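You operate a simulated robot arm through the tools that you are given. There is no shell and no other tool. Be economical: measure what you need, move in short steps, check, and stop when the job is done.

The job below is to be done with a simulated robot arm. You get a single attempt, and the scene is never put back.

TASK
Set washer one to size S, speed 3 and jets BOTH, reset it and give one spray.

Only the result counts: the job must be done as asked and must still hold three seconds after the hand-in. Knocking over, shifting, dropping, spilling or breaking anything else fails it.

THE ROBOT
A 7-joint arm with a two-finger gripper, on a carriage that runs on a rail from [-1.743, 0.002] to [0.037, 0] (x, y) and turns from -3.037 to 2.758 rad about z. Base frame: it is fixed where the carriage stands at the start and does not move with it; the origin is on the floor, on the carriage's upright axis, x ahead of it, y to its left, z up. Readings come in m, rad, newtons and seconds.
With the tool pointing down near the work surface it reaches from about 0.36 to 0.78 m from the robot's upright axis, wherever it stands. Its first joint turns from -2.897 to 2.897 rad. Places, roughly: air lever of washer one [0.8, 0.1, 0.6]; black stop button of washer one [0.6, -0.2, 0.8]; black stop button of washer two [3, -4.5, 0.8]; drain lever of washer one [0.7, 0.1, 0.5]; jets selector of washer one [0.8, -0.3, 0.8]; main switch of washer one [0.5, -0.1, 0.6]; main switch of washer two [2.7, -4.5, 0.7]; red stop button of washer two [2.6, -4.5, 0.7]; reset button of washer one [0.6, -0.3, 0.8]; reset button of washer two [2.7, -4.5, 0.8]; size selector of washer one [0.8, -0.1, 0.8]; speed selector of washer one [0.8, -0.2, 0.8]; speed selector of washer two [1.4, -5.3, 0.7]; spray button of washer one [0.7, -0.2, 0.8]; start button of washer one [0.6, -0.1, 0.8]; start button of washer two [2.6, -4.5, 0.8]. Payload 2.45 kg.
The TCP is the grasp point, 0.023 m short of the fingertips. In the tool frame z runs along the fingers and y along their closing line. Largest opening 0.072 m; the body of the gripper starts 0.04 m behind the TCP.
Orientation is that of the tool frame in the base frame, as a unit quaternion [w, x, y, z]. With the fingers straight down and closing along the base's y, the tool's x points along the base's -x, its y along +y and its z along -z.

THE INTERFACE
- The arm moves only by the tool apply_moves. Its argument "plan" is a list that holds one entry, the list of rows, each a list of 7 numbers: the turn, a rotation vector about the base's x, y, z in units of 120 degrees (1.0 is 120 degrees), then the shift along the base's x, y, z in units of 150 mm (1.0 is 150 mm), then the gripper command, from -1 (shut) to 1 (fully open), values between in proportion. In form: [[[rx, ry, rz, x, y, z, gripper], ...]]. A call has 1 to 12 rows; each row is the pose to reach, as a shift and turn from the pose commanded when the call began. A call with a number of a shift or a turn outside -1 to 1 is refused whole. A row lasts 0.2 s, in which the tool goes at most 0.05 m and 0.15 rad; a call with a longer step from one row to the next is refused whole, and so is a gripper value outside its range. Where a pose cannot be reached the arm comes as near as it can. A force on the tool above 40 N (or 10 N above the force at the start of the call, whichever is more), or a blocked arm, ends the call early, and 0.2 s more pass. The fingers move at their own pace (about 0.072 m/s each) and stop on an object; they squeeze with about 42 N. The grip force told is the motor's: it shows also when the fingers shut on nothing. Time passes only in rows, and 0.2 s behind the last, so rows that repeat a pose let the fingers close. It gives the time, the measured TCP pose, the force on the tool (base axes), the opening and the grip force at its end, in the units of the frame above (readings bear some noise), with the torque about the TCP (base axes, N m) and any sound that the robot's microphone picked up.
- Cameras (640 x 400 px; columns grow to the right, rows downward): "scene" is now at [0.0147, 0.1278, 1.4745]; the picture's right is [-0.56, -0.83, 0.00], its down [-0.60, 0.40, -0.69] and it looks along [0.58, -0.39, -0.72] (base axes); focal length 260 px, centre (320, 200). "wrist" rides on the gripper at [0.078, 0.017, -0.066] in the tool frame; the picture's right is [-0.22, 0.98, 0.00], its down [-0.56, -0.12, -0.82] and it looks along [-0.80, -0.18, 0.57] (tool axes); focal length 234 px, centre (320, 200). There is no depth. A picture from a camera that has moved, and an enlarged one, comes with that camera's place and axes in the base frame and with its lens. The place of the scene camera against the robot may be out by one fixed shift of up to 0.018 m in any direction.
- capture(camera): a new picture of that camera. The clock stands still meanwhile.
- raise_lower(by): slides the trunk up (or, below 0, down) by that many m; the arm and the scene camera ride with it, the base frame stays. It gives what a move gives, with no picture.
- steer(legs): drives the robot by 1 to 6 legs, each [ahead, left, turn to the left] in m, m and rad, along the robot's own axes; the way and the turn of a leg run together, so that a leg with both is an arc; at most 1.5 m and 3.142 rad a leg. The arm and the cameras ride along, it lands a little off, and it stops where it bumps. It keeps to its track: a leg is cut to what the track allows. It gives what a move gives.
- turn_head(pan, tilt): turns the head with the scene camera to pan (to the left, within 2.705 rad either way) and tilt (down, from -0.506 to 1.204), counted from straight ahead of the robot. It gives what a move gives.
- close_up(camera, box): a new picture of the part [left, top, right, bottom] of that camera's present view, enlarged. The clock stands still meanwhile.
- finish_job(): hands the job in; it is judged then, once.

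Work in short steps. Places have to be worked out from the pictures, the camera data and where the tool is seen: move nearer, look again, correct. Check each grasp and each placing, and mend what went wrong. You have 120 turns and 78 pictures in all, those below and enlarged ones among them. Open the gripper and draw the arm clear of the work before you hand the job in, unless the task says otherwise; then end with one line.

The tools are called by a JSON object that holds its "op" and its "data". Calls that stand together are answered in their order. apply_moves: Moves the arm, as the interface text tells. Its arguments: {"type":"object","properties":{"plan":{"type":"array","items":{"type":"array","items":{"type":"array","items":{"type":"number"}}}}},"required":["plan"]} The other tools are called the same way: raise_lower (by) slides the trunk up or down; steer (legs) drives the base; turn_head (pan, tilt) turns the head that bears the scene camera; capture (camera) takes a picture; close_up (camera, box) takes an enlarged picture of a part of a camera's view; finish_job () hands the job in.

At the start:

```text
time_s: 0.0
tool_pos: [0.3754, -0.1668, 1.0888]
tool_rot: [-0.001, 0.0, 1.0, -0.001]
contact_force: [-0.9, 0.6, -0.2]
wrist_torque: [0.0, 0.0, 0.01]
gripper_width: 0.0723
finger_force: 0.0
trunk travel left (down, up): [-0.475, 0.115]
robot x, y, heading: [0.002, -0.0019, -0.0]
head pan, tilt: [-0.59, 0.806]
```

scene: 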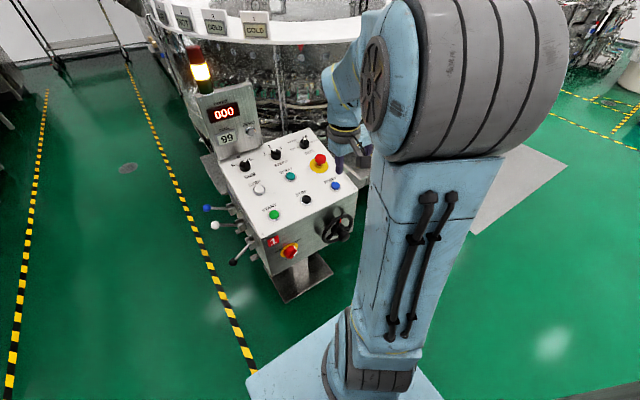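
wrist: 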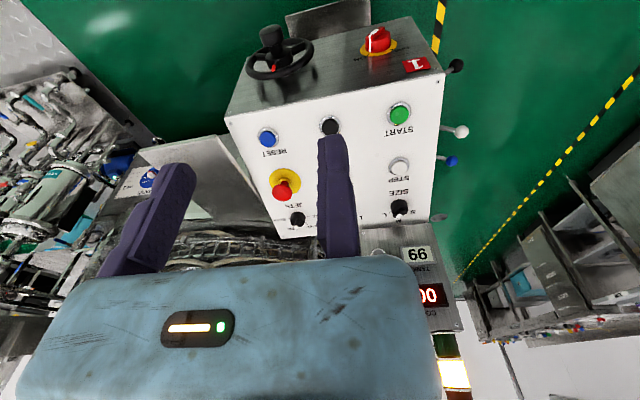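

The panel of washer one is visible; I take an enlarged view to read the labels and the knob states.

{"op": "close_up", "data": {"camera": "scene", "box": [190, 80, 370, 280]}}

{"op": "close_up", "data": {"camera": "scene", "box": [225, 125, 355, 206]}}

{"op": "close_up", "data": {"camera": "wrist", "box": [220, 80, 460, 240]}}

```text
2.00 times, centred on (280, 180) of scene
camera zoom: at [0.0147, 0.1278, 1.4745], right [-0.56, -0.83, 0.0], down [-0.6, 0.4, -0.69], along [0.58, -0.39, -0.72], focal length 521 px, centre (400, 240)
```

zoom: 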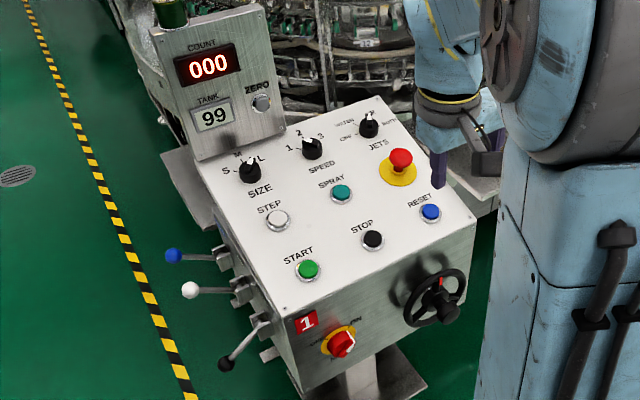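

```text
4.92 times, centred on (290, 166) of scene
camera zoom: at [0.0147, 0.1278, 1.4745], right [-0.56, -0.83, 0.0], down [-0.6, 0.4, -0.69], along [0.58, -0.39, -0.72], focal length 1283 px, centre (468, 370)
```

zoom: 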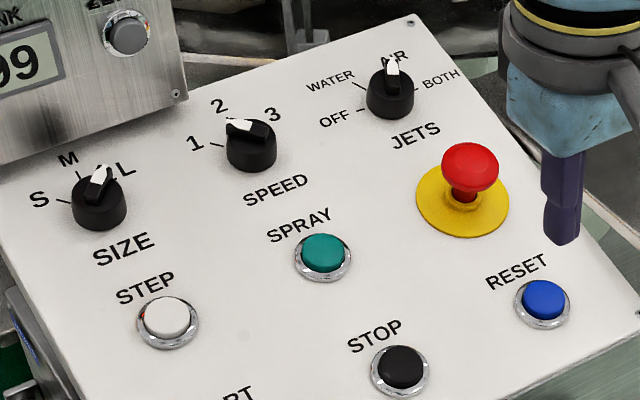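

```text
2.50 times, centred on (340, 160) of wrist
camera zoom: at [0.2985, -0.15, 1.1548], right [0.22, 0.98, 0.0], down [0.56, -0.12, 0.82], along [0.8, -0.18, -0.57], focal length 585 px, centre (270, 300)
```

zoom: 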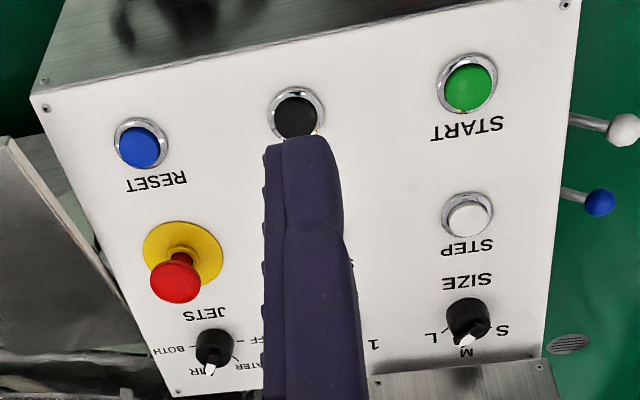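

The rough places agree with what I see (reset about [0.58,-0.32,0.80]). I shift the tool to the side to get a second wrist view for triangulation.

{"op": "apply_moves", "data": {"plan": [[[0, 0, 0, 0, 0.3, 0, 1], [0, 0, 0, 0, 0.6, 0, 1], [0, 0, 0, 0, 0.9, 0, 1], [0, 0, 0, 0, 1.0, 0, 1], [0, 0, 0, 0, 1.0, 0, 1]]]}}

{"op": "capture", "data": {"camera": "wrist"}}

{"op": "capture", "data": {"camera": "scene"}}

```text
time_s: 1.2
tool_pos: [0.3733, -0.0179, 1.09]
tool_rot: [0.0, -0.001, 1.0, -0.001]
contact_force: [-0.8, 0.1, 0.1]
wrist_torque: [0.01, 0.01, 0.03]
gripper_width: 0.0723
finger_force: 0.1
trunk travel left (down, up): [-0.475, 0.115]
robot x, y, heading: [0.0027, -0.0025, 0.002]
head pan, tilt: [-0.59, 0.806]
```

```text
72 pictures are left
camera wrist: at [0.2965, -0.0008, 1.155], right [0.22, 0.98, 0.0], down [0.56, -0.12, 0.82], along [0.8, -0.18, -0.57], focal length 234 px, centre (320, 200)
```

wrist: 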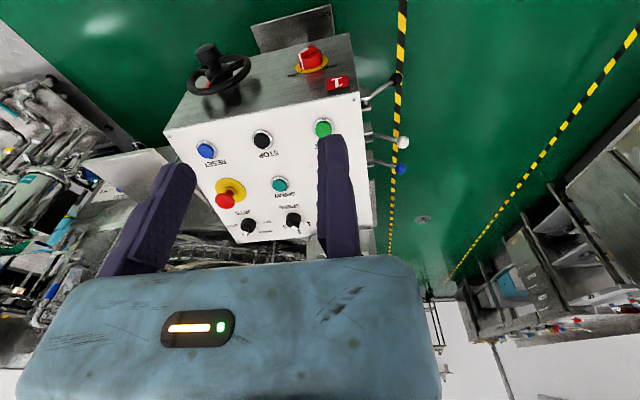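

```text
71 pictures are left
camera scene: at [0.0147, 0.1279, 1.4745], right [-0.56, -0.83, 0.0], down [-0.6, 0.4, -0.69], along [0.58, -0.39, -0.72], focal length 260 px, centre (320, 200)
```

scene: 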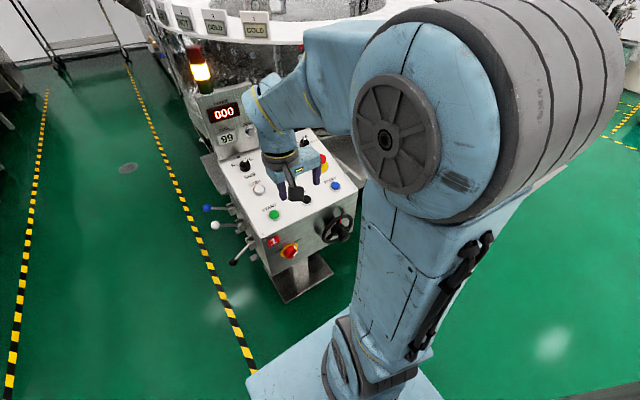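

I enlarge the panel from this second wrist position for exact pixel places.

{"op": "close_up", "data": {"camera": "wrist", "box": [160, 100, 380, 245]}}

{"op": "close_up", "data": {"camera": "scene", "box": [180, 40, 260, 90]}}

{"op": "close_up", "data": {"camera": "wrist", "box": [260, 25, 370, 100]}}

```text
2.76 times, centred on (270, 172) of wrist
camera zoom: at [0.2965, -0.0008, 1.155], right [0.22, 0.98, 0.0], down [0.56, -0.12, 0.82], along [0.8, -0.18, -0.57], focal length 646 px, centre (458, 276)
```

zoom: 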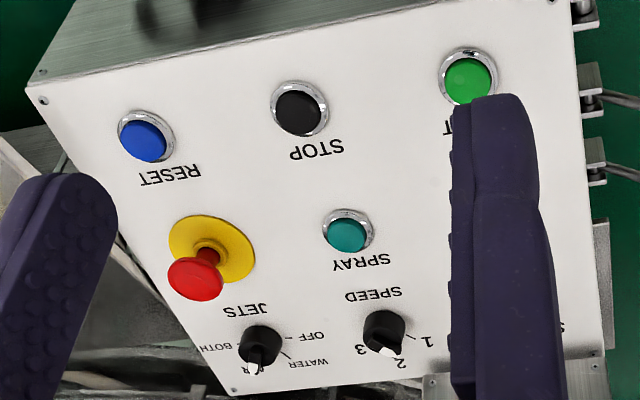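

```text
8.00 times, centred on (220, 65) of scene
camera zoom: at [0.0147, 0.1279, 1.4745], right [-0.56, -0.83, 0.0], down [-0.6, 0.4, -0.69], along [0.58, -0.39, -0.72], focal length 2084 px, centre (1120, 1280)
```

zoom: 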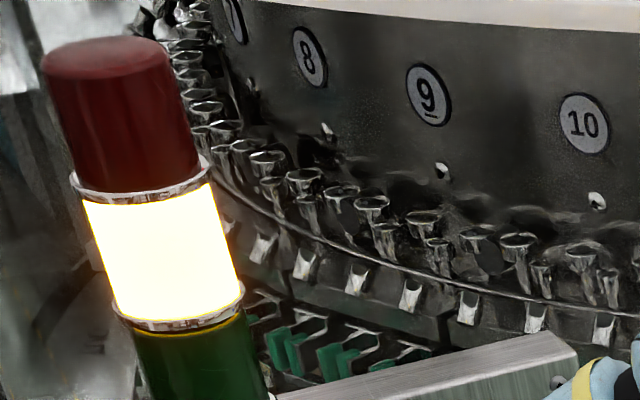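

```text
5.33 times, centred on (315, 62) of wrist
camera zoom: at [0.2965, -0.0008, 1.155], right [0.22, 0.98, 0.0], down [0.56, -0.12, 0.82], along [0.8, -0.18, -0.57], focal length 1249 px, centre (347, 933)
```

zoom: 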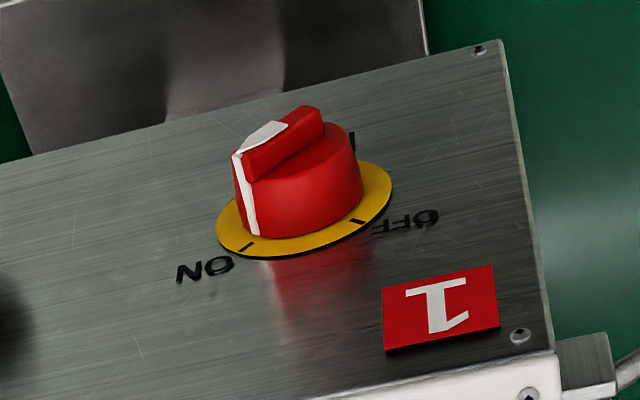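

From triangulation: bottom row start/stop/reset at x≈0.60, y≈-0.06/-0.20/-0.33, z≈0.76; spray ≈[0.72,-0.20,0.79]; knobs at x≈0.826, y≈-0.064/-0.197/-0.33, z≈0.83; panel slopes up about 13-15°. Main switch is ON. I drive as far ahead as the rail allows to gain reach.

{"op": "steer", "data": {"legs": [[0.035, 0, 0]]}}

```text
time_s: 2.1
tool_pos: [0.4077, -0.0171, 1.0883]
tool_rot: [0.0, -0.002, 1.0, 0.0]
contact_force: [-0.6, 0.5, 0.1]
wrist_torque: [-0.01, 0.03, -0.01]
gripper_width: 0.0719
finger_force: 0.0
trunk travel left (down, up): [-0.475, 0.115]
robot x, y, heading: [0.0312, -0.0027, 0.003]
head pan, tilt: [-0.59, 0.806]
```

Now I move toward the knob row, staying high, tilting the tool to the panel's normal.

{"op": "apply_moves", "data": {"plan": [[[0, -0.03, 0, 0.25, -0.12, 0, 1], [0, -0.06, 0, 0.5, -0.25, 0, 1], [0, -0.09, 0, 0.75, -0.37, 0, 1], [0, -0.117, 0, 1.0, -0.5, 0, 1], [0, -0.117, 0, 1.0, -0.5, 0, 1]]]}}

{"op": "apply_moves", "data": {"plan": [[[0, 0, 0, 0.25, -0.17, -0.05, 1], [0, 0, 0, 0.5, -0.35, -0.1, 1], [0, 0, 0, 0.75, -0.5, -0.2, 1], [0, 0, 0, 1.0, -0.7, -0.3, 1], [0, 0, 0, 1.0, -0.7, -0.3, 1]]]}}

{"op": "capture", "data": {"camera": "wrist"}}

```text
time_s: 3.3
tool_pos: [0.5579, -0.0966, 1.0885]
tool_rot: [0.122, -0.002, 0.992, 0.0]
contact_force: [-0.8, -0.2, 0.6]
wrist_torque: [0.0, 0.04, -0.01]
gripper_width: 0.0719
finger_force: 0.0
trunk travel left (down, up): [-0.475, 0.115]
robot x, y, heading: [0.0355, -0.0002, -0.001]
head pan, tilt: [-0.59, 0.806]
```

```text
refused: row 4 steps farther than a row can; nothing moved
```

```text
67 pictures are left
camera wrist: at [0.4669, -0.0794, 1.1331], right [0.21, 0.98, 0.05], down [0.34, -0.12, 0.93], along [0.92, -0.18, -0.36], focal length 234 px, centre (320, 200)
```

wrist: 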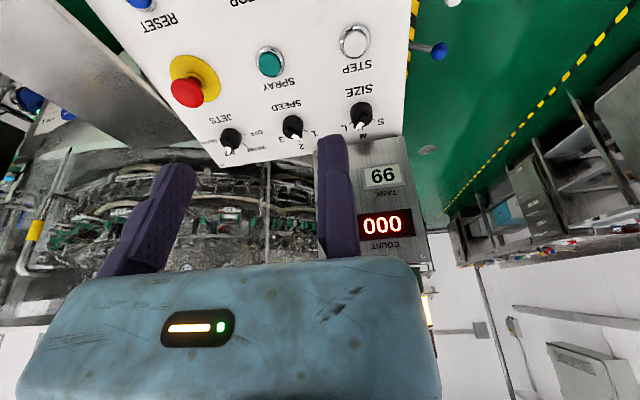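

I repeat the forward move in smaller steps, then look close at the knobs.

{"op": "apply_moves", "data": {"plan": [[[0, 0, 0, 0.2, -0.14, -0.06, 1], [0, 0, 0, 0.4, -0.28, -0.12, 1], [0, 0, 0, 0.6, -0.42, -0.18, 1], [0, 0, 0, 0.8, -0.56, -0.24, 1], [0, 0, 0, 1.0, -0.7, -0.3, 1], [0, 0, 0, 1.0, -0.7, -0.3, 1]]]}}

{"op": "capture", "data": {"camera": "wrist"}}

```text
time_s: 4.7
tool_pos: [0.704, -0.1999, 1.0438]
tool_rot: [0.122, -0.001, 0.993, 0.0]
contact_force: [0.0, 0.7, -0.6]
wrist_torque: [-0.01, 0.03, 0.0]
gripper_width: 0.0719
finger_force: 0.2
trunk travel left (down, up): [-0.475, 0.115]
robot x, y, heading: [0.0351, 0.0033, 0.003]
head pan, tilt: [-0.59, 0.806]
```

```text
66 pictures are left
camera wrist: at [0.6139, -0.1836, 1.0893], right [0.21, 0.98, 0.05], down [0.34, -0.12, 0.93], along [0.92, -0.18, -0.36], focal length 234 px, centre (320, 200)
```

wrist: 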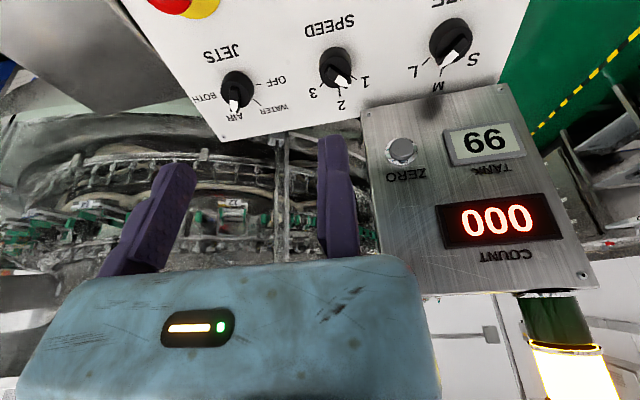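

Close-up to read the present knob positions.

{"op": "close_up", "data": {"camera": "wrist", "box": [180, 0, 510, 150]}}

{"op": "close_up", "data": {"camera": "wrist", "box": [400, 0, 510, 100]}}

```text
1.94 times, centred on (345, 75) of wrist
camera zoom: at [0.6139, -0.1836, 1.0893], right [0.21, 0.98, 0.05], down [0.34, -0.12, 0.93], along [0.92, -0.18, -0.36], focal length 454 px, centre (272, 442)
```

zoom: 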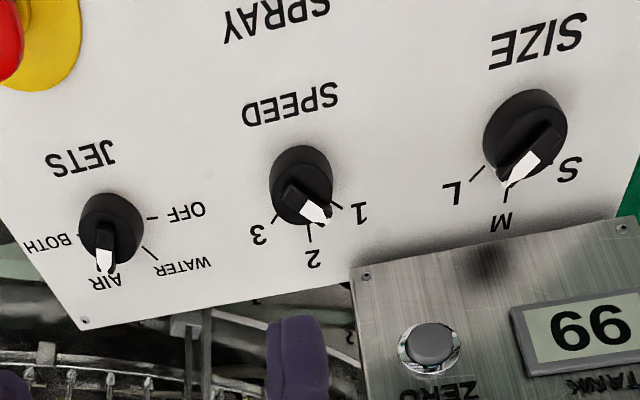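

```text
4.00 times, centred on (455, 50) of wrist
camera zoom: at [0.6139, -0.1836, 1.0893], right [0.21, 0.98, 0.05], down [0.34, -0.12, 0.93], along [0.92, -0.18, -0.36], focal length 937 px, centre (-220, 800)
```

zoom: 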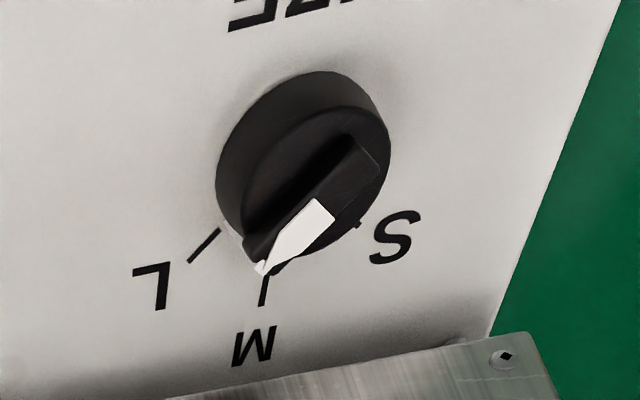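

The pointers read: size L, speed 1, jets AIR, tick spacing about 45°. So size must turn 90° left, speed 90° right and jets 45° right. I hover over the speed knob (base ≈[0.842,-0.196,0.81]) with the tool yawed +45° so that the fingers straddle the wing.

{"op": "apply_moves", "data": {"plan": [[[-0.013, 0, 0.052, 0.11, 0.0, -0.13, 1], [-0.026, 0, 0.104, 0.22, 0.01, -0.26, 1], [-0.039, 0, 0.156, 0.33, 0.015, -0.39, 1], [-0.052, 0, 0.208, 0.44, 0.02, -0.52, 1], [-0.065, 0, 0.26, 0.55, 0.025, -0.65, 1], [-0.078, 0, 0.312, 0.66, 0.03, -0.78, 1], [-0.091, 0, 0.364, 0.76, 0.03, -0.913, 1], [-0.091, 0, 0.364, 0.76, 0.03, -0.913, 1]]]}}

{"op": "capture", "data": {"camera": "wrist"}}

{"op": "capture", "data": {"camera": "scene"}}

```text
time_s: 6.5
tool_pos: [0.8203, -0.1938, 0.9077]
tool_rot: [0.112, -0.38, 0.917, -0.047]
contact_force: [0.6, -0.3, 0.3]
wrist_torque: [0.01, -0.01, 0.0]
gripper_width: 0.0721
finger_force: 0.0
trunk travel left (down, up): [-0.475, 0.115]
robot x, y, heading: [0.031, -0.0016, 0.009]
head pan, tilt: [-0.59, 0.806]
```

```text
63 pictures are left
camera wrist: at [0.7409, -0.2365, 0.9558], right [-0.52, 0.84, -0.13], down [0.27, 0.31, 0.91], along [0.81, 0.44, -0.39], focal length 234 px, centre (320, 200)
```

wrist: 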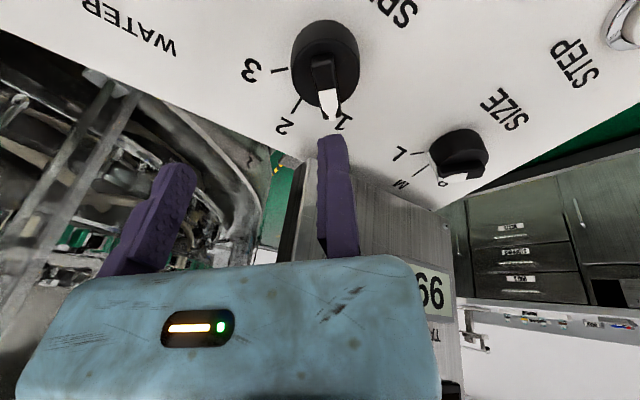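

```text
62 pictures are left
camera scene: at [0.0495, 0.1277, 1.4745], right [-0.56, -0.83, 0.0], down [-0.6, 0.4, -0.69], along [0.58, -0.38, -0.72], focal length 260 px, centre (320, 200)
```

scene: 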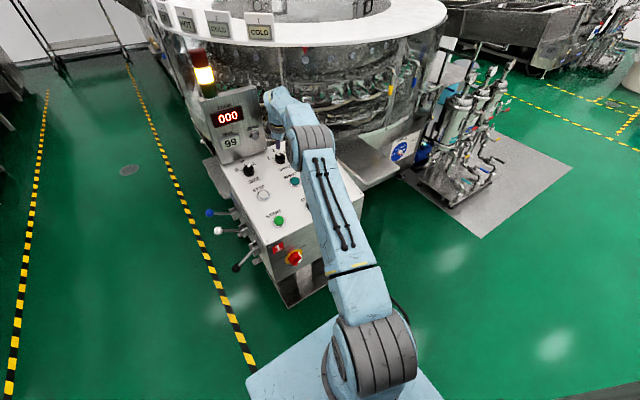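

The knob is where I predicted, but the fingers appear to sit about 3 cm to the tool's −y side of the picture's expected TCP. I shut the gripper in the air to see where the fingers meet.

{"op": "apply_moves", "data": {"plan": [[[0, 0, 0, 0, 0, 0, -1], [0, 0, 0, 0, 0, 0, -1], [0, 0, 0, 0, 0, 0, -1], [0, 0, 0, 0, 0, 0, -1]]]}}

{"op": "capture", "data": {"camera": "wrist"}}

{"op": "close_up", "data": {"camera": "scene", "box": [200, 80, 380, 200]}}

```text
time_s: 7.5
tool_pos: [0.8207, -0.1934, 0.9092]
tool_rot: [0.113, -0.38, 0.917, -0.046]
contact_force: [-0.6, -0.1, -0.3]
wrist_torque: [0.02, 0.03, -0.03]
gripper_width: 0.0
finger_force: 28.5
trunk travel left (down, up): [-0.475, 0.115]
robot x, y, heading: [0.033, -0.0, -0.0]
head pan, tilt: [-0.59, 0.806]
```

```text
61 pictures are left
camera wrist: at [0.7405, -0.2364, 0.956], right [-0.52, 0.84, -0.13], down [0.27, 0.31, 0.91], along [0.81, 0.44, -0.39], focal length 234 px, centre (320, 200)
```

wrist: 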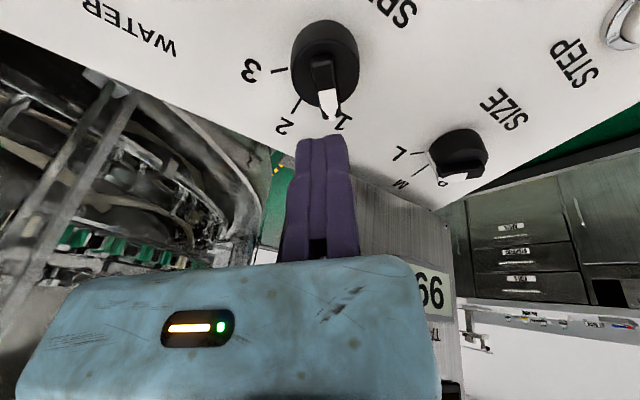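

```text
3.33 times, centred on (290, 140) of scene
camera zoom: at [0.0492, 0.1278, 1.4745], right [-0.56, -0.83, 0.0], down [-0.6, 0.4, -0.69], along [0.58, -0.38, -0.72], focal length 868 px, centre (420, 400)
```

zoom: 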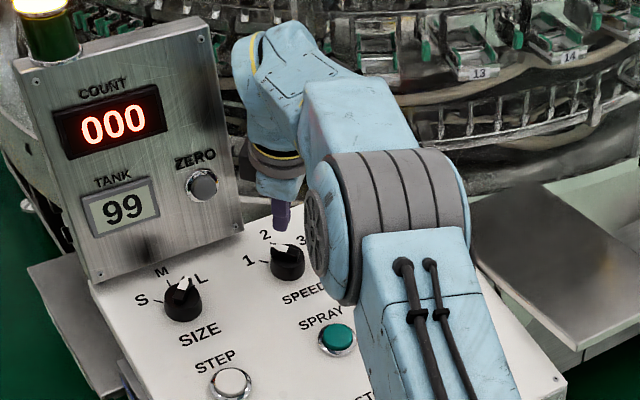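

The fingers meet at the stated TCP, but only the left (−y) one moves; the +y jaw is practically fixed at the TCP line. So for a grasp the object must lie on the −y side, just against the fixed jaw. I enlarge to measure the wing.

{"op": "close_up", "data": {"camera": "wrist", "box": [240, 10, 400, 150]}}

```text
2.86 times, centred on (320, 80) of wrist
camera zoom: at [0.7405, -0.2364, 0.956], right [-0.52, 0.84, -0.13], down [0.27, 0.31, 0.91], along [0.81, 0.44, -0.39], focal length 669 px, centre (320, 543)
```

zoom: 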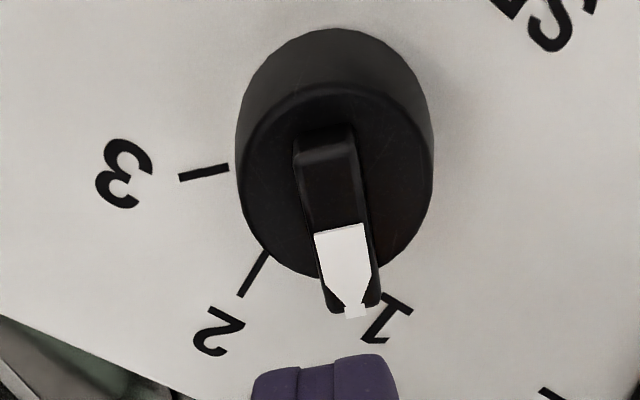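

The wing points at 1 and lies parallel to the tool. I shift 11 mm along tool +y so the fixed jaw comes just beside it, open partly and descend 50 mm along the normal.

{"op": "apply_moves", "data": {"plan": [[[0, 0, 0, -0.05, 0.052, -0.013, 0.11], [0, 0, 0, -0.03, 0.052, -0.09, 0.11], [0, 0, 0, -0.01, 0.052, -0.175, 0.11], [0, 0, 0, 0.01, 0.052, -0.255, 0.11], [0, 0, 0, 0.031, 0.052, -0.336, 0.11], [0, 0, 0, 0.031, 0.052, -0.336, 0.11]]]}}

{"op": "capture", "data": {"camera": "wrist"}}

{"op": "close_up", "data": {"camera": "wrist", "box": [240, 60, 400, 200]}}

```text
time_s: 8.6
tool_pos: [0.825, -0.1868, 0.8751]
tool_rot: [0.121, -0.379, 0.916, -0.051]
contact_force: [-11.4, 0.2, 22.7]
wrist_torque: [0.24, 0.06, -0.01]
gripper_width: 0.0402
finger_force: 0.0
trunk travel left (down, up): [-0.475, 0.115]
robot x, y, heading: [0.0319, -0.0009, -0.003]
head pan, tilt: [-0.59, 0.806]
stopped in row 5: the force on the tool passed its limit at 82 N (the readings are from after the stop); the commanded pose is now the measured one
```

```text
58 pictures are left
camera wrist: at [0.7439, -0.2303, 0.921], right [-0.52, 0.84, -0.14], down [0.25, 0.31, 0.92], along [0.82, 0.44, -0.37], focal length 234 px, centre (320, 200)
```

wrist: 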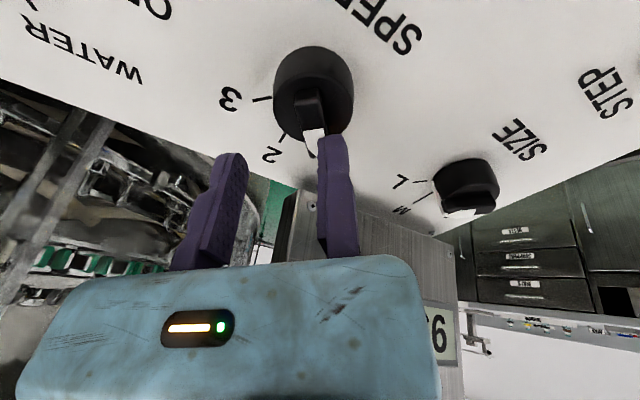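

```text
2.86 times, centred on (320, 130) of wrist
camera zoom: at [0.7439, -0.2303, 0.921], right [-0.52, 0.84, -0.14], down [0.25, 0.31, 0.92], along [0.82, 0.44, -0.37], focal length 669 px, centre (320, 400)
```

zoom: 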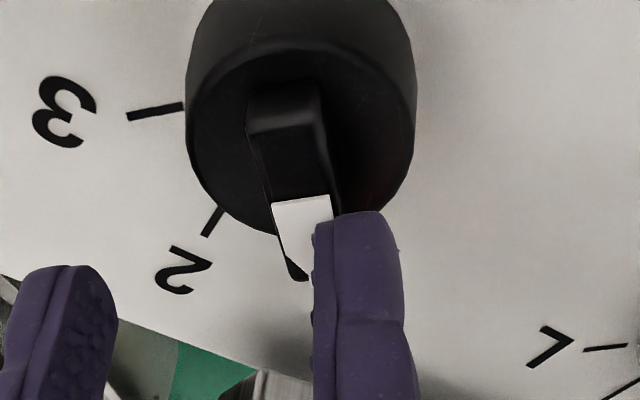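

The fixed fingertip touched the far end of the wing: the wing top is at about z 0.853, higher than judged, so the knob centre lies about 12 mm nearer the robot. I lift, then correct 12 mm toward the robot and 6.5 mm sideways.

{"op": "apply_moves", "data": {"plan": [[[0, 0, 0, -0.024, 0, 0.097, 0.11], [0, 0, 0, -0.06, -0.013, 0.09, 0.11], [0, 0, 0, -0.109, -0.026, 0.076, 0.11], [0, 0, 0, -0.109, -0.026, 0.076, 0.11]]]}}

{"op": "close_up", "data": {"camera": "wrist", "box": [200, 20, 400, 180]}}

```text
time_s: 9.6
tool_pos: [0.8095, -0.1894, 0.879]
tool_rot: [0.118, -0.379, 0.916, -0.049]
contact_force: [-0.1, -0.4, -0.3]
wrist_torque: [0.01, -0.03, -0.01]
gripper_width: 0.0398
finger_force: 0.0
trunk travel left (down, up): [-0.475, 0.115]
robot x, y, heading: [0.0349, -0.0006, 0.003]
head pan, tilt: [-0.59, 0.806]
```

```text
2.50 times, centred on (300, 100) of wrist
camera zoom: at [0.7284, -0.2331, 0.9266], right [-0.52, 0.84, -0.14], down [0.26, 0.31, 0.91], along [0.81, 0.44, -0.38], focal length 585 px, centre (370, 450)
```

zoom: 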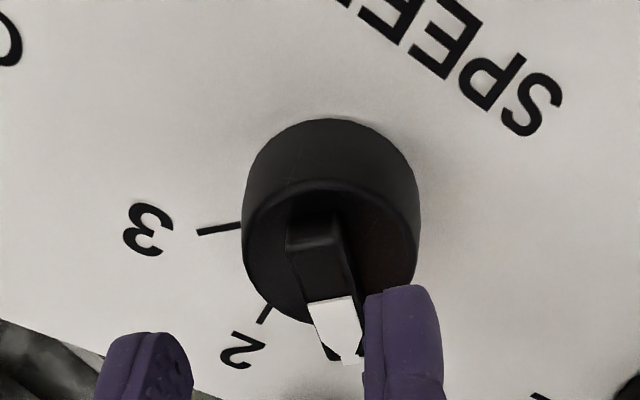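

Lateral clearance now looks right and the fingers are about 7 mm above the wing top, centred along it. I descend 13 mm in small steps.

{"op": "apply_moves", "data": {"plan": [[[0, 0, 0, 0.003, 0.005, -0.03, 0.11], [0, 0, 0, 0.01, 0.005, -0.055, 0.11], [0, 0, 0, 0.014, 0.005, -0.072, 0.11], [0, 0, 0, 0.017, 0.005, -0.085, 0.11], [0, 0, 0, 0.017, 0.005, -0.085, 0.11]]]}}

{"op": "close_up", "data": {"camera": "wrist", "box": [200, 20, 400, 180]}}

```text
time_s: 10.8
tool_pos: [0.8114, -0.1894, 0.8669]
tool_rot: [0.117, -0.38, 0.916, -0.049]
contact_force: [-0.2, -0.7, 0.2]
wrist_torque: [-0.03, 0.02, 0.02]
gripper_width: 0.04
finger_force: 0.0
trunk travel left (down, up): [-0.475, 0.115]
robot x, y, heading: [0.0312, 0.0035, 0.007]
head pan, tilt: [-0.59, 0.806]
```

```text
2.50 times, centred on (300, 100) of wrist
camera zoom: at [0.7308, -0.2322, 0.9139], right [-0.52, 0.84, -0.14], down [0.26, 0.31, 0.91], along [0.81, 0.44, -0.38], focal length 585 px, centre (370, 450)
```

zoom: 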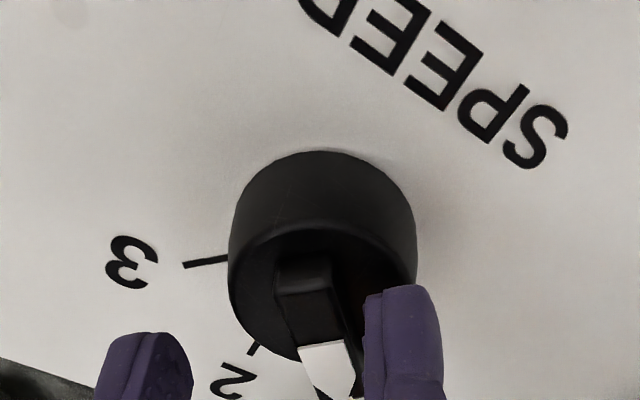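

No contact and the fixed jaw is beside the wing with ~3 mm gap. I nudge 2 mm toward the wing, 2 mm down, and close.

{"op": "apply_moves", "data": {"plan": [[[0, 0, 0, 0.012, -0.009, -0.011, 0.11], [0, 0, 0, 0.012, -0.009, -0.011, -1], [0, 0, 0, 0.012, -0.009, -0.011, -1], [0, 0, 0, 0.012, -0.009, -0.011, -1], [0, 0, 0, 0.012, -0.009, -0.011, -1]]]}}

{"op": "close_up", "data": {"camera": "wrist", "box": [200, 20, 400, 180]}}

```text
time_s: 12.0
tool_pos: [0.8144, -0.1934, 0.8667]
tool_rot: [0.119, -0.379, 0.916, -0.05]
contact_force: [19.3, -10.1, 4.2]
wrist_torque: [-0.2, -0.57, -0.05]
gripper_width: 0.0116
finger_force: 39.1
trunk travel left (down, up): [-0.475, 0.115]
robot x, y, heading: [0.0306, 0.0008, 0.001]
head pan, tilt: [-0.59, 0.806]
```

```text
2.50 times, centred on (300, 100) of wrist
camera zoom: at [0.7338, -0.2356, 0.9134], right [-0.52, 0.84, -0.14], down [0.26, 0.31, 0.91], along [0.82, 0.44, -0.38], focal length 585 px, centre (370, 450)
```

zoom: 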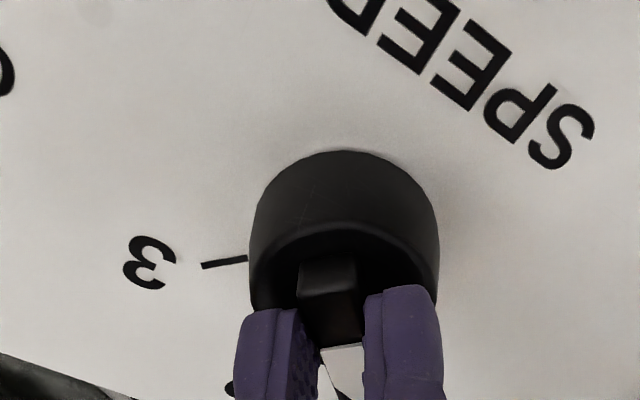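

The wing is gripped (11.6 mm). I turn it clockwise about the knob axis, first 45°, compensating for the off-centre jaw.

{"op": "apply_moves", "data": {"plan": [[[0.0152, 0, -0.0606, 0.0077, -0.005, 0.006, -1], [0.0303, 0, -0.1212, 0.0158, -0.0108, 0.0119, -1], [0.0455, 0, -0.1818, 0.0202, -0.0086, 0.013, -1], [0.0606, 0, -0.2424, 0.0248, -0.007, 0.0142, -1], [0.0758, 0, -0.303, 0.0296, -0.006, 0.0154, -1], [0.091, 0, -0.3636, 0.0345, -0.0057, 0.0166, -1]]]}}

{"op": "close_up", "data": {"camera": "wrist", "box": [200, 20, 440, 180]}}

```text
time_s: 13.4
tool_pos: [0.8202, -0.1903, 0.8665]
tool_rot: [0.124, 0.002, 0.992, -0.003]
contact_force: [4.6, 12.0, 5.5]
wrist_torque: [0.32, -0.69, 0.14]
gripper_width: 0.0117
finger_force: 38.7
trunk travel left (down, up): [-0.475, 0.115]
robot x, y, heading: [0.0298, 0.0007, 0.003]
head pan, tilt: [-0.59, 0.806]
```

```text
2.50 times, centred on (320, 100) of wrist
camera zoom: at [0.7278, -0.1726, 0.9122], right [0.21, 0.98, 0.05], down [0.34, -0.12, 0.93], along [0.92, -0.18, -0.36], focal length 585 px, centre (320, 450)
```

zoom: 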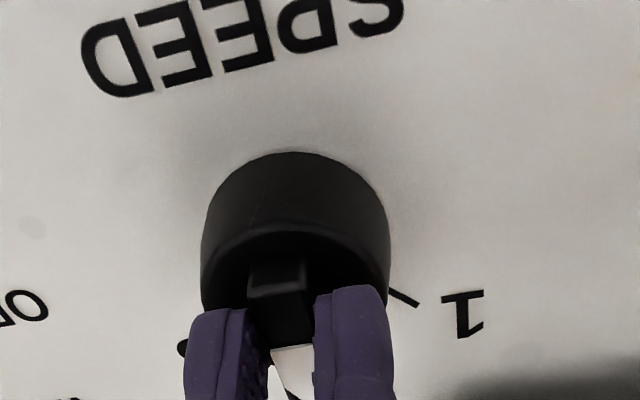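

The knob follows. I turn the remaining 45°.

{"op": "apply_moves", "data": {"plan": [[[0.0152, 0, -0.0606, 0.0049, 0.003, 0.0013, -1], [0.0303, 0, -0.1212, 0.0097, 0.005, 0.0025, -1], [0.0455, 0, -0.1818, 0.0144, 0.003, 0.0036, -1], [0.0606, 0, -0.2424, 0.0188, 0.001, 0.0047, -1], [0.0758, 0, -0.303, 0.0228, -0.002, 0.0058, -1], [0.091, 0, -0.3636, 0.0265, -0.005, 0.0067, -1], [0.091, 0, -0.3636, 0.0265, -0.005, 0.0067, -1]]]}}

{"op": "close_up", "data": {"camera": "wrist", "box": [200, 20, 440, 180]}}

```text
time_s: 15.0
tool_pos: [0.8227, -0.1911, 0.8691]
tool_rot: [0.114, 0.381, 0.917, 0.042]
contact_force: [-2.3, 24.9, 4.3]
wrist_torque: [1.42, 0.64, 0.3]
gripper_width: 0.0122
finger_force: 38.8
trunk travel left (down, up): [-0.475, 0.115]
robot x, y, heading: [0.0339, 0.0005, -0.003]
head pan, tilt: [-0.59, 0.806]
```

```text
2.50 times, centred on (320, 100) of wrist
camera zoom: at [0.7669, -0.1233, 0.9219], right [0.82, 0.54, 0.2], down [0.1, -0.48, 0.87], along [0.56, -0.7, -0.44], focal length 585 px, centre (320, 450)
```

zoom: 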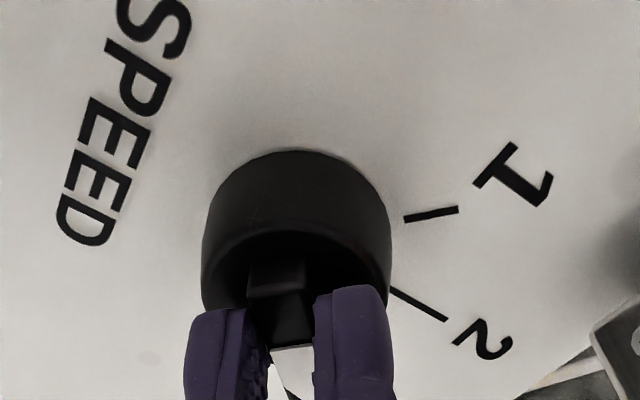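

It has turned 90°. I relieve the side load, open and lift to check.

{"op": "apply_moves", "data": {"plan": [[[0, 0, 0, 0, 0.02, 0, -1], [0, 0, 0, 0, 0.02, 0, 0.11], [0, 0, 0, 0, 0.02, 0, 0.11], [0, 0, 0, 0, 0.02, 0, 0.11], [0, 0, 0, -0.025, 0.02, 0.1, 0.11], [0, 0, 0, -0.049, 0.02, 0.194, 0.11], [0, 0, 0, -0.08, 0.02, 0.32, 0.11], [0, 0, 0, -0.08, 0.02, 0.32, 0.11]]]}}

{"op": "capture", "data": {"camera": "wrist"}}

{"op": "close_up", "data": {"camera": "wrist", "box": [240, 10, 400, 150]}}

```text
time_s: 16.8
tool_pos: [0.8108, -0.1899, 0.9166]
tool_rot: [0.114, 0.381, 0.917, 0.041]
contact_force: [0.2, -0.8, -0.6]
wrist_torque: [-0.04, -0.02, 0.02]
gripper_width: 0.04
finger_force: 0.1
trunk travel left (down, up): [-0.475, 0.115]
robot x, y, heading: [0.0353, 0.0008, 0.004]
head pan, tilt: [-0.59, 0.806]
```

```text
51 pictures are left
camera wrist: at [0.7544, -0.1232, 0.9705], right [0.82, 0.54, 0.2], down [0.1, -0.48, 0.87], along [0.56, -0.7, -0.44], focal length 234 px, centre (320, 200)
```

wrist: 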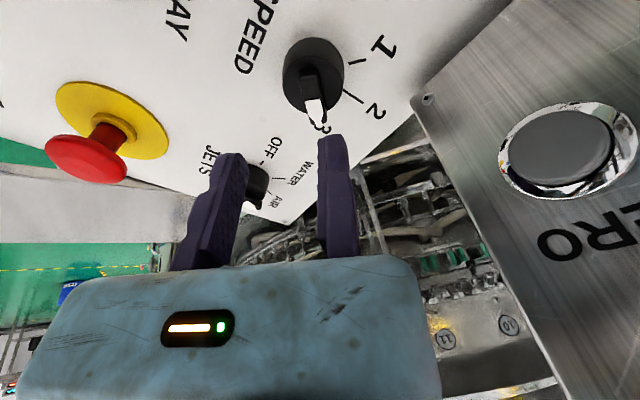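

```text
2.86 times, centred on (320, 80) of wrist
camera zoom: at [0.7544, -0.1232, 0.9705], right [0.82, 0.54, 0.2], down [0.1, -0.48, 0.87], along [0.56, -0.7, -0.44], focal length 669 px, centre (320, 543)
```

zoom: 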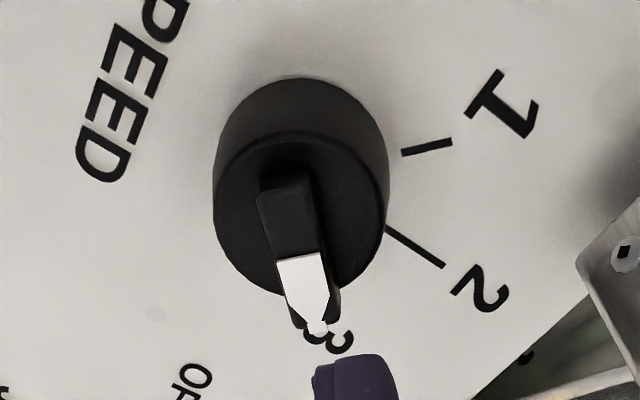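

Speed now reads 3. Next I move over to the jets knob at the same height, with the tool yawed to −22.5° for the AIR position.

{"op": "apply_moves", "data": {"plan": [[[-0.011, 0, 0.045, 0, -0.2, 0.02, 0.11], [-0.022, 0, 0.09, 0, -0.4, 0.02, 0.11], [-0.034, 0, 0.136, 0, -0.6, 0.02, 0.11], [-0.0455, 0, 0.182, 0, -0.8, 0.02, 0.11], [-0.0455, 0, 0.182, -0.007, -0.873, 0, 0.11], [-0.0455, 0, 0.182, -0.007, -0.873, 0, 0.11]]]}}

{"op": "capture", "data": {"camera": "wrist"}}

{"op": "close_up", "data": {"camera": "wrist", "box": [240, 10, 400, 150]}}

```text
time_s: 18.2
tool_pos: [0.8028, -0.297, 0.9174]
tool_rot: [0.122, 0.194, 0.973, 0.019]
contact_force: [-0.6, 0.3, 0.4]
wrist_torque: [0.01, 0.0, -0.02]
gripper_width: 0.0402
finger_force: 0.1
out of reach, approached as far as the arm can: row 4, 5, 6
trunk travel left (down, up): [-0.475, 0.115]
robot x, y, heading: [0.0302, 0.0015, -0.003]
head pan, tilt: [-0.59, 0.806]
```

```text
49 pictures are left
camera wrist: at [0.7244, -0.252, 0.9645], right [0.56, 0.82, 0.13], down [0.25, -0.32, 0.91], along [0.79, -0.48, -0.39], focal length 234 px, centre (320, 200)
```

wrist: 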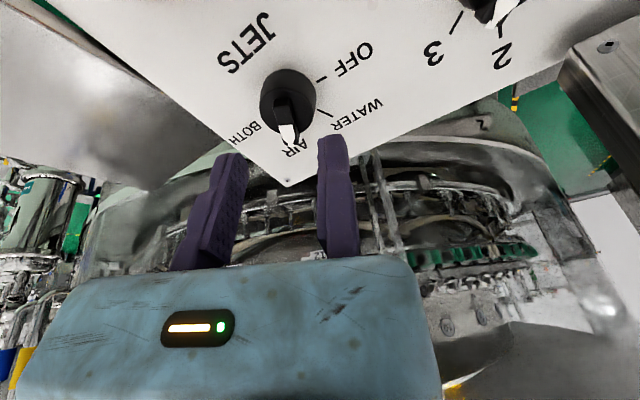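

```text
2.86 times, centred on (320, 80) of wrist
camera zoom: at [0.7244, -0.252, 0.9645], right [0.56, 0.82, 0.13], down [0.25, -0.32, 0.91], along [0.79, -0.48, -0.39], focal length 669 px, centre (320, 543)
```

zoom: 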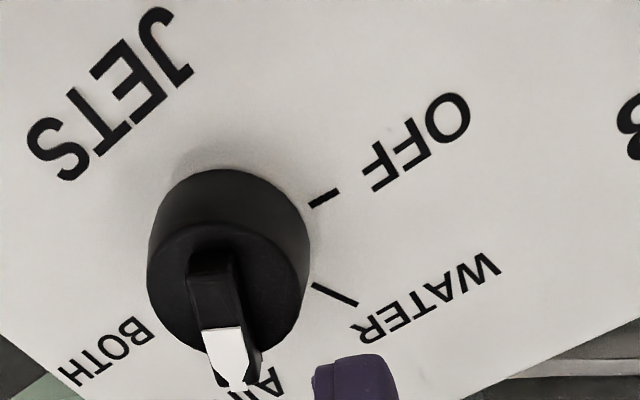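

The arm is at the edge of its reach (about 25 mm short). The shoulder seems lower than the wrist, so I raise the trunk to gain horizontal reach; the tool rises with it, which is safe.

{"op": "raise_lower", "data": {"by": 0.11}}

```text
time_s: 19.7
tool_pos: [0.8035, -0.2982, 1.0276]
tool_rot: [0.122, 0.193, 0.973, 0.019]
contact_force: [-0.5, 0.5, 0.3]
wrist_torque: [0.03, 0.01, -0.01]
gripper_width: 0.0399
finger_force: 0.1
trunk travel left (down, up): [-0.585, 0.005]
robot x, y, heading: [0.0355, 0.0031, 0.0]
head pan, tilt: [-0.59, 0.806]
```

I now go for the jets hover point (wing centre ≈[0.820,-0.328,0.850]) again with the raised trunk.

{"op": "apply_moves", "data": {"plan": [[[0, 0, 0, 0.01, -0.04, -0.2, 0.11], [0, 0, 0, 0.02, -0.08, -0.4, 0.11], [0, 0, 0, 0.03, -0.12, -0.6, 0.11], [0, 0, 0, 0.043, -0.149, -0.744, 0.11], [0, 0, 0, 0.043, -0.149, -0.744, 0.11]]]}}

{"op": "close_up", "data": {"camera": "wrist", "box": [220, 10, 420, 170]}}

```text
time_s: 20.9
tool_pos: [0.8027, -0.3124, 0.916]
tool_rot: [0.122, 0.194, 0.973, 0.019]
contact_force: [-0.1, -0.5, -0.1]
wrist_torque: [0.0, -0.02, 0.02]
gripper_width: 0.0401
finger_force: 0.1
out of reach, approached as far as the arm can: row 2, 3, 4, 5
trunk travel left (down, up): [-0.585, 0.005]
robot x, y, heading: [0.0321, 0.0014, 0.003]
head pan, tilt: [-0.59, 0.806]
```

```text
2.50 times, centred on (320, 90) of wrist
camera zoom: at [0.7235, -0.2661, 0.9634], right [0.56, 0.82, 0.13], down [0.25, -0.32, 0.91], along [0.79, -0.48, -0.39], focal length 585 px, centre (320, 475)
```

zoom: 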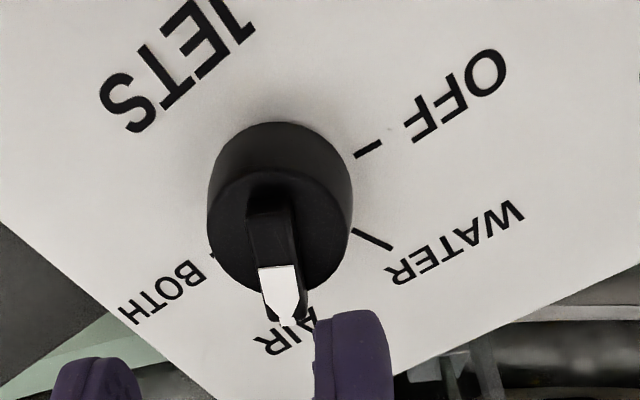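

Still about 12 mm short. I lean the tool a further 13° outward in the plane of the wing (wrist comes back toward the robot), which gains the needed reach, and move to the hover point.

{"op": "apply_moves", "data": {"plan": [[[-0.02, -0.05, 0, 0, 0, 0.05, 0.11], [-0.04, -0.1, 0, 0, 0, 0.05, 0.11], [-0.04, -0.1, 0, 0.045, -0.055, 0.02, 0.11], [-0.04, -0.1, 0, 0.045, -0.055, 0.02, 0.11]]]}}

{"op": "capture", "data": {"camera": "wrist"}}

{"op": "close_up", "data": {"camera": "wrist", "box": [220, 10, 420, 170]}}

```text
time_s: 21.9
tool_pos: [0.8076, -0.3199, 0.9186]
tool_rot: [0.231, 0.186, 0.955, -0.001]
contact_force: [-0.1, -0.1, 0.0]
wrist_torque: [0.06, 0.01, -0.01]
gripper_width: 0.0401
finger_force: 0.0
trunk travel left (down, up): [-0.585, 0.005]
robot x, y, heading: [0.039, 0.0, -0.001]
head pan, tilt: [-0.59, 0.806]
```

```text
46 pictures are left
camera wrist: at [0.7214, -0.2702, 0.9444], right [0.53, 0.83, 0.18], down [0.06, -0.24, 0.97], along [0.85, -0.5, -0.17], focal length 234 px, centre (320, 200)
```

wrist: 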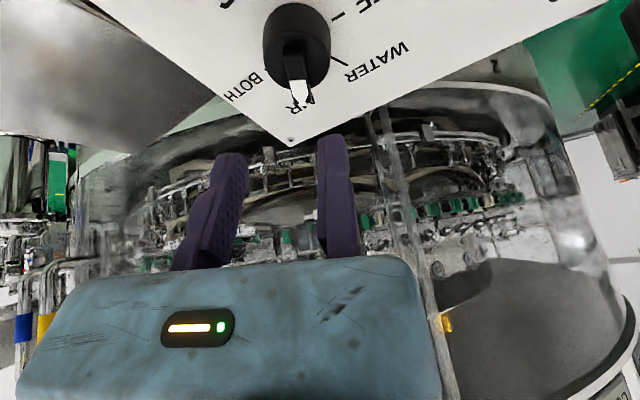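

```text
2.50 times, centred on (320, 90) of wrist
camera zoom: at [0.7214, -0.2702, 0.9444], right [0.53, 0.83, 0.18], down [0.06, -0.24, 0.97], along [0.85, -0.5, -0.17], focal length 585 px, centre (320, 475)
```

zoom: 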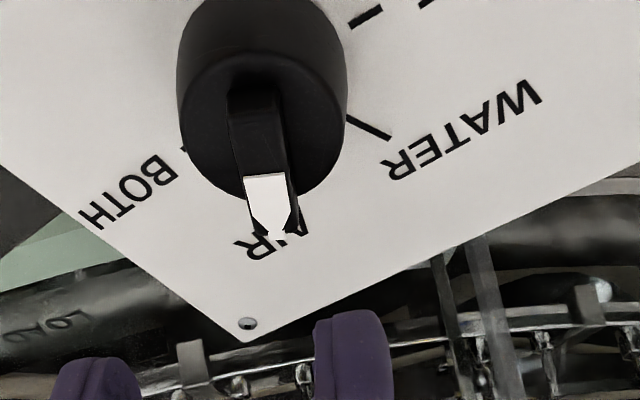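

The wing centre is at about [0.822,-0.329,0.851] by this view as well. I descend to the grip pose [0.815,-0.320,0.867] in small steps.

{"op": "apply_moves", "data": {"plan": [[[0, 0, 0, 0.013, 0, -0.1, 0.11], [0, 0, 0, 0.025, 0, -0.2, 0.11], [0, 0, 0, 0.038, 0, -0.26, 0.11], [0, 0, 0, 0.047, 0, -0.31, 0.11], [0, 0, 0, 0.05, 0, -0.344, 0.11], [0, 0, 0, 0.05, 0, -0.344, 0.11]]]}}

{"op": "close_up", "data": {"camera": "wrist", "box": [220, 10, 420, 170]}}

```text
time_s: 23.3
tool_pos: [0.814, -0.3174, 0.8676]
tool_rot: [0.232, 0.185, 0.955, 0.0]
contact_force: [-0.1, 0.0, -0.7]
wrist_torque: [-0.03, 0.01, 0.0]
gripper_width: 0.04
finger_force: 0.0
trunk travel left (down, up): [-0.585, 0.005]
robot x, y, heading: [0.031, -0.0041, -0.003]
head pan, tilt: [-0.59, 0.806]
```

```text
2.50 times, centred on (320, 90) of wrist
camera zoom: at [0.7283, -0.2694, 0.8926], right [0.53, 0.83, 0.18], down [0.06, -0.24, 0.97], along [0.85, -0.5, -0.17], focal length 585 px, centre (320, 475)
```

zoom: 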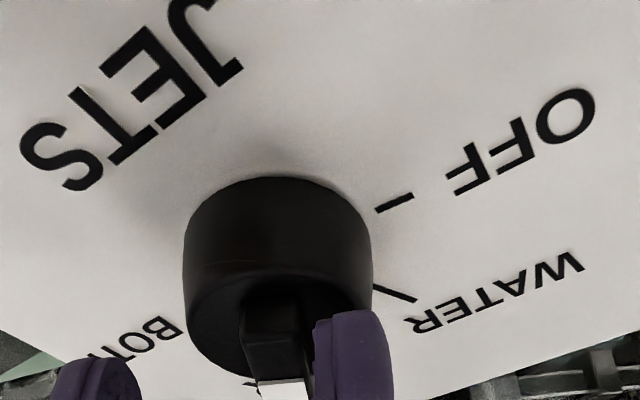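

The fixed jaw is beside the wing, no contact. I nudge 2 mm toward it and close.

{"op": "apply_moves", "data": {"plan": [[[0, 0, 0, -0.004, -0.012, -0.003, 0.11], [0, 0, 0, -0.004, -0.012, -0.003, -1], [0, 0, 0, -0.004, -0.012, -0.003, -1], [0, 0, 0, -0.004, -0.012, -0.003, -1], [0, 0, 0, -0.004, -0.012, -0.003, -1]]]}}

{"op": "close_up", "data": {"camera": "wrist", "box": [220, 10, 420, 170]}}

```text
time_s: 24.5
tool_pos: [0.8146, -0.3221, 0.8669]
tool_rot: [0.232, 0.186, 0.955, -0.003]
contact_force: [-2.4, -8.7, 1.0]
wrist_torque: [-0.01, 0.13, -0.09]
gripper_width: 0.0117
finger_force: 39.1
trunk travel left (down, up): [-0.585, 0.005]
robot x, y, heading: [0.0375, -0.0027, 0.002]
head pan, tilt: [-0.59, 0.806]
```

```text
2.50 times, centred on (320, 90) of wrist
camera zoom: at [0.7277, -0.273, 0.8929], right [0.53, 0.83, 0.18], down [0.06, -0.24, 0.97], along [0.85, -0.5, -0.17], focal length 585 px, centre (320, 475)
```

zoom: 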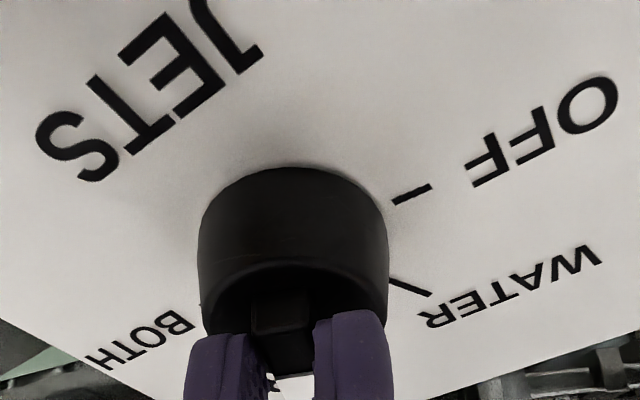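

Gripped at 11.7 mm. I turn 45° clockwise about the knob axis to BOTH.

{"op": "apply_moves", "data": {"plan": [[[0.0152, 0, -0.0606, 0.008, -0.004, 0.0013, -1], [0.0303, 0, -0.1212, 0.0177, -0.007, 0.003, -1], [0.0455, 0, -0.1818, 0.0243, -0.008, 0.0047, -1], [0.0606, 0, -0.2424, 0.0303, -0.009, 0.006, -1], [0.0758, 0, -0.303, 0.036, -0.011, 0.008, -1], [0.091, 0, -0.3636, 0.042, -0.013, 0.0093, -1], [0.091, 0, -0.3636, 0.042, -0.013, 0.0093, -1]]]}}

{"op": "close_up", "data": {"camera": "wrist", "box": [220, 10, 420, 170]}}

```text
time_s: 26.1
tool_pos: [0.8221, -0.3197, 0.8689]
tool_rot: [0.197, 0.547, 0.814, 0.003]
contact_force: [5.3, 6.1, 5.0]
wrist_torque: [0.9, 0.05, 0.32]
gripper_width: 0.0117
finger_force: 38.9
trunk travel left (down, up): [-0.585, 0.005]
robot x, y, heading: [0.0345, 0.0026, 0.002]
head pan, tilt: [-0.59, 0.806]
```

```text
2.50 times, centred on (320, 90) of wrist
camera zoom: at [0.7913, -0.2307, 0.9089], right [0.94, 0.2, 0.28], down [-0.19, -0.38, 0.91], along [0.29, -0.91, -0.31], focal length 585 px, centre (320, 475)
```

zoom: 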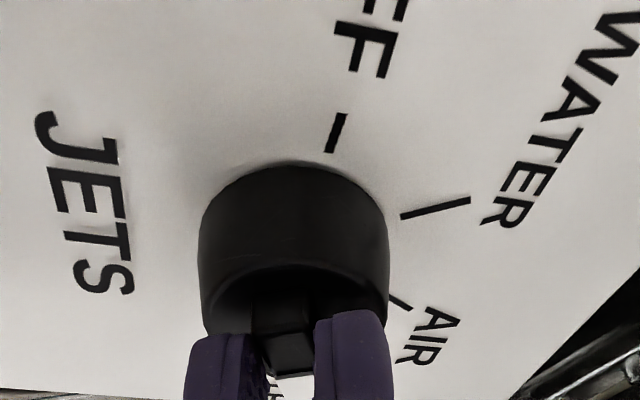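

Turned; now I release and lift along the normal to check.

{"op": "apply_moves", "data": {"plan": [[[0, 0, 0, 0, 0, 0, 0.11], [0, 0, 0, 0, 0, 0, 0.11], [0, 0, 0, 0, 0, 0, 0.11], [0, 0, 0, -0.025, 0, 0.1, 0.11], [0, 0, 0, -0.05, 0, 0.2, 0.11], [0, 0, 0, -0.08, 0, 0.32, 0.11], [0, 0, 0, -0.08, 0, 0.32, 0.11]]]}}

{"op": "close_up", "data": {"camera": "wrist", "box": [200, 0, 440, 170]}}

```text
time_s: 27.1
tool_pos: [0.8183, -0.319, 0.875]
tool_rot: [0.194, 0.547, 0.814, 0.002]
contact_force: [-0.6, -0.3, 1.3]
wrist_torque: [0.02, 0.0, 0.0]
gripper_width: 0.0399
finger_force: 0.0
trunk travel left (down, up): [-0.585, 0.005]
robot x, y, heading: [0.0352, -0.0012, 0.003]
head pan, tilt: [-0.59, 0.806]
stopped in row 4: the force on the tool passed its limit at 69 N (the readings are from after the stop); the commanded pose is now the measured one
```

```text
2.35 times, centred on (320, 85) of wrist
camera zoom: at [0.7875, -0.2305, 0.9167], right [0.94, 0.2, 0.28], down [-0.19, -0.38, 0.91], along [0.29, -0.9, -0.32], focal length 551 px, centre (320, 471)
```

zoom: 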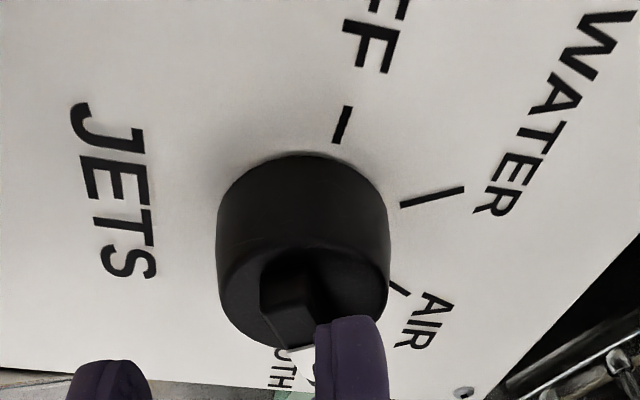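

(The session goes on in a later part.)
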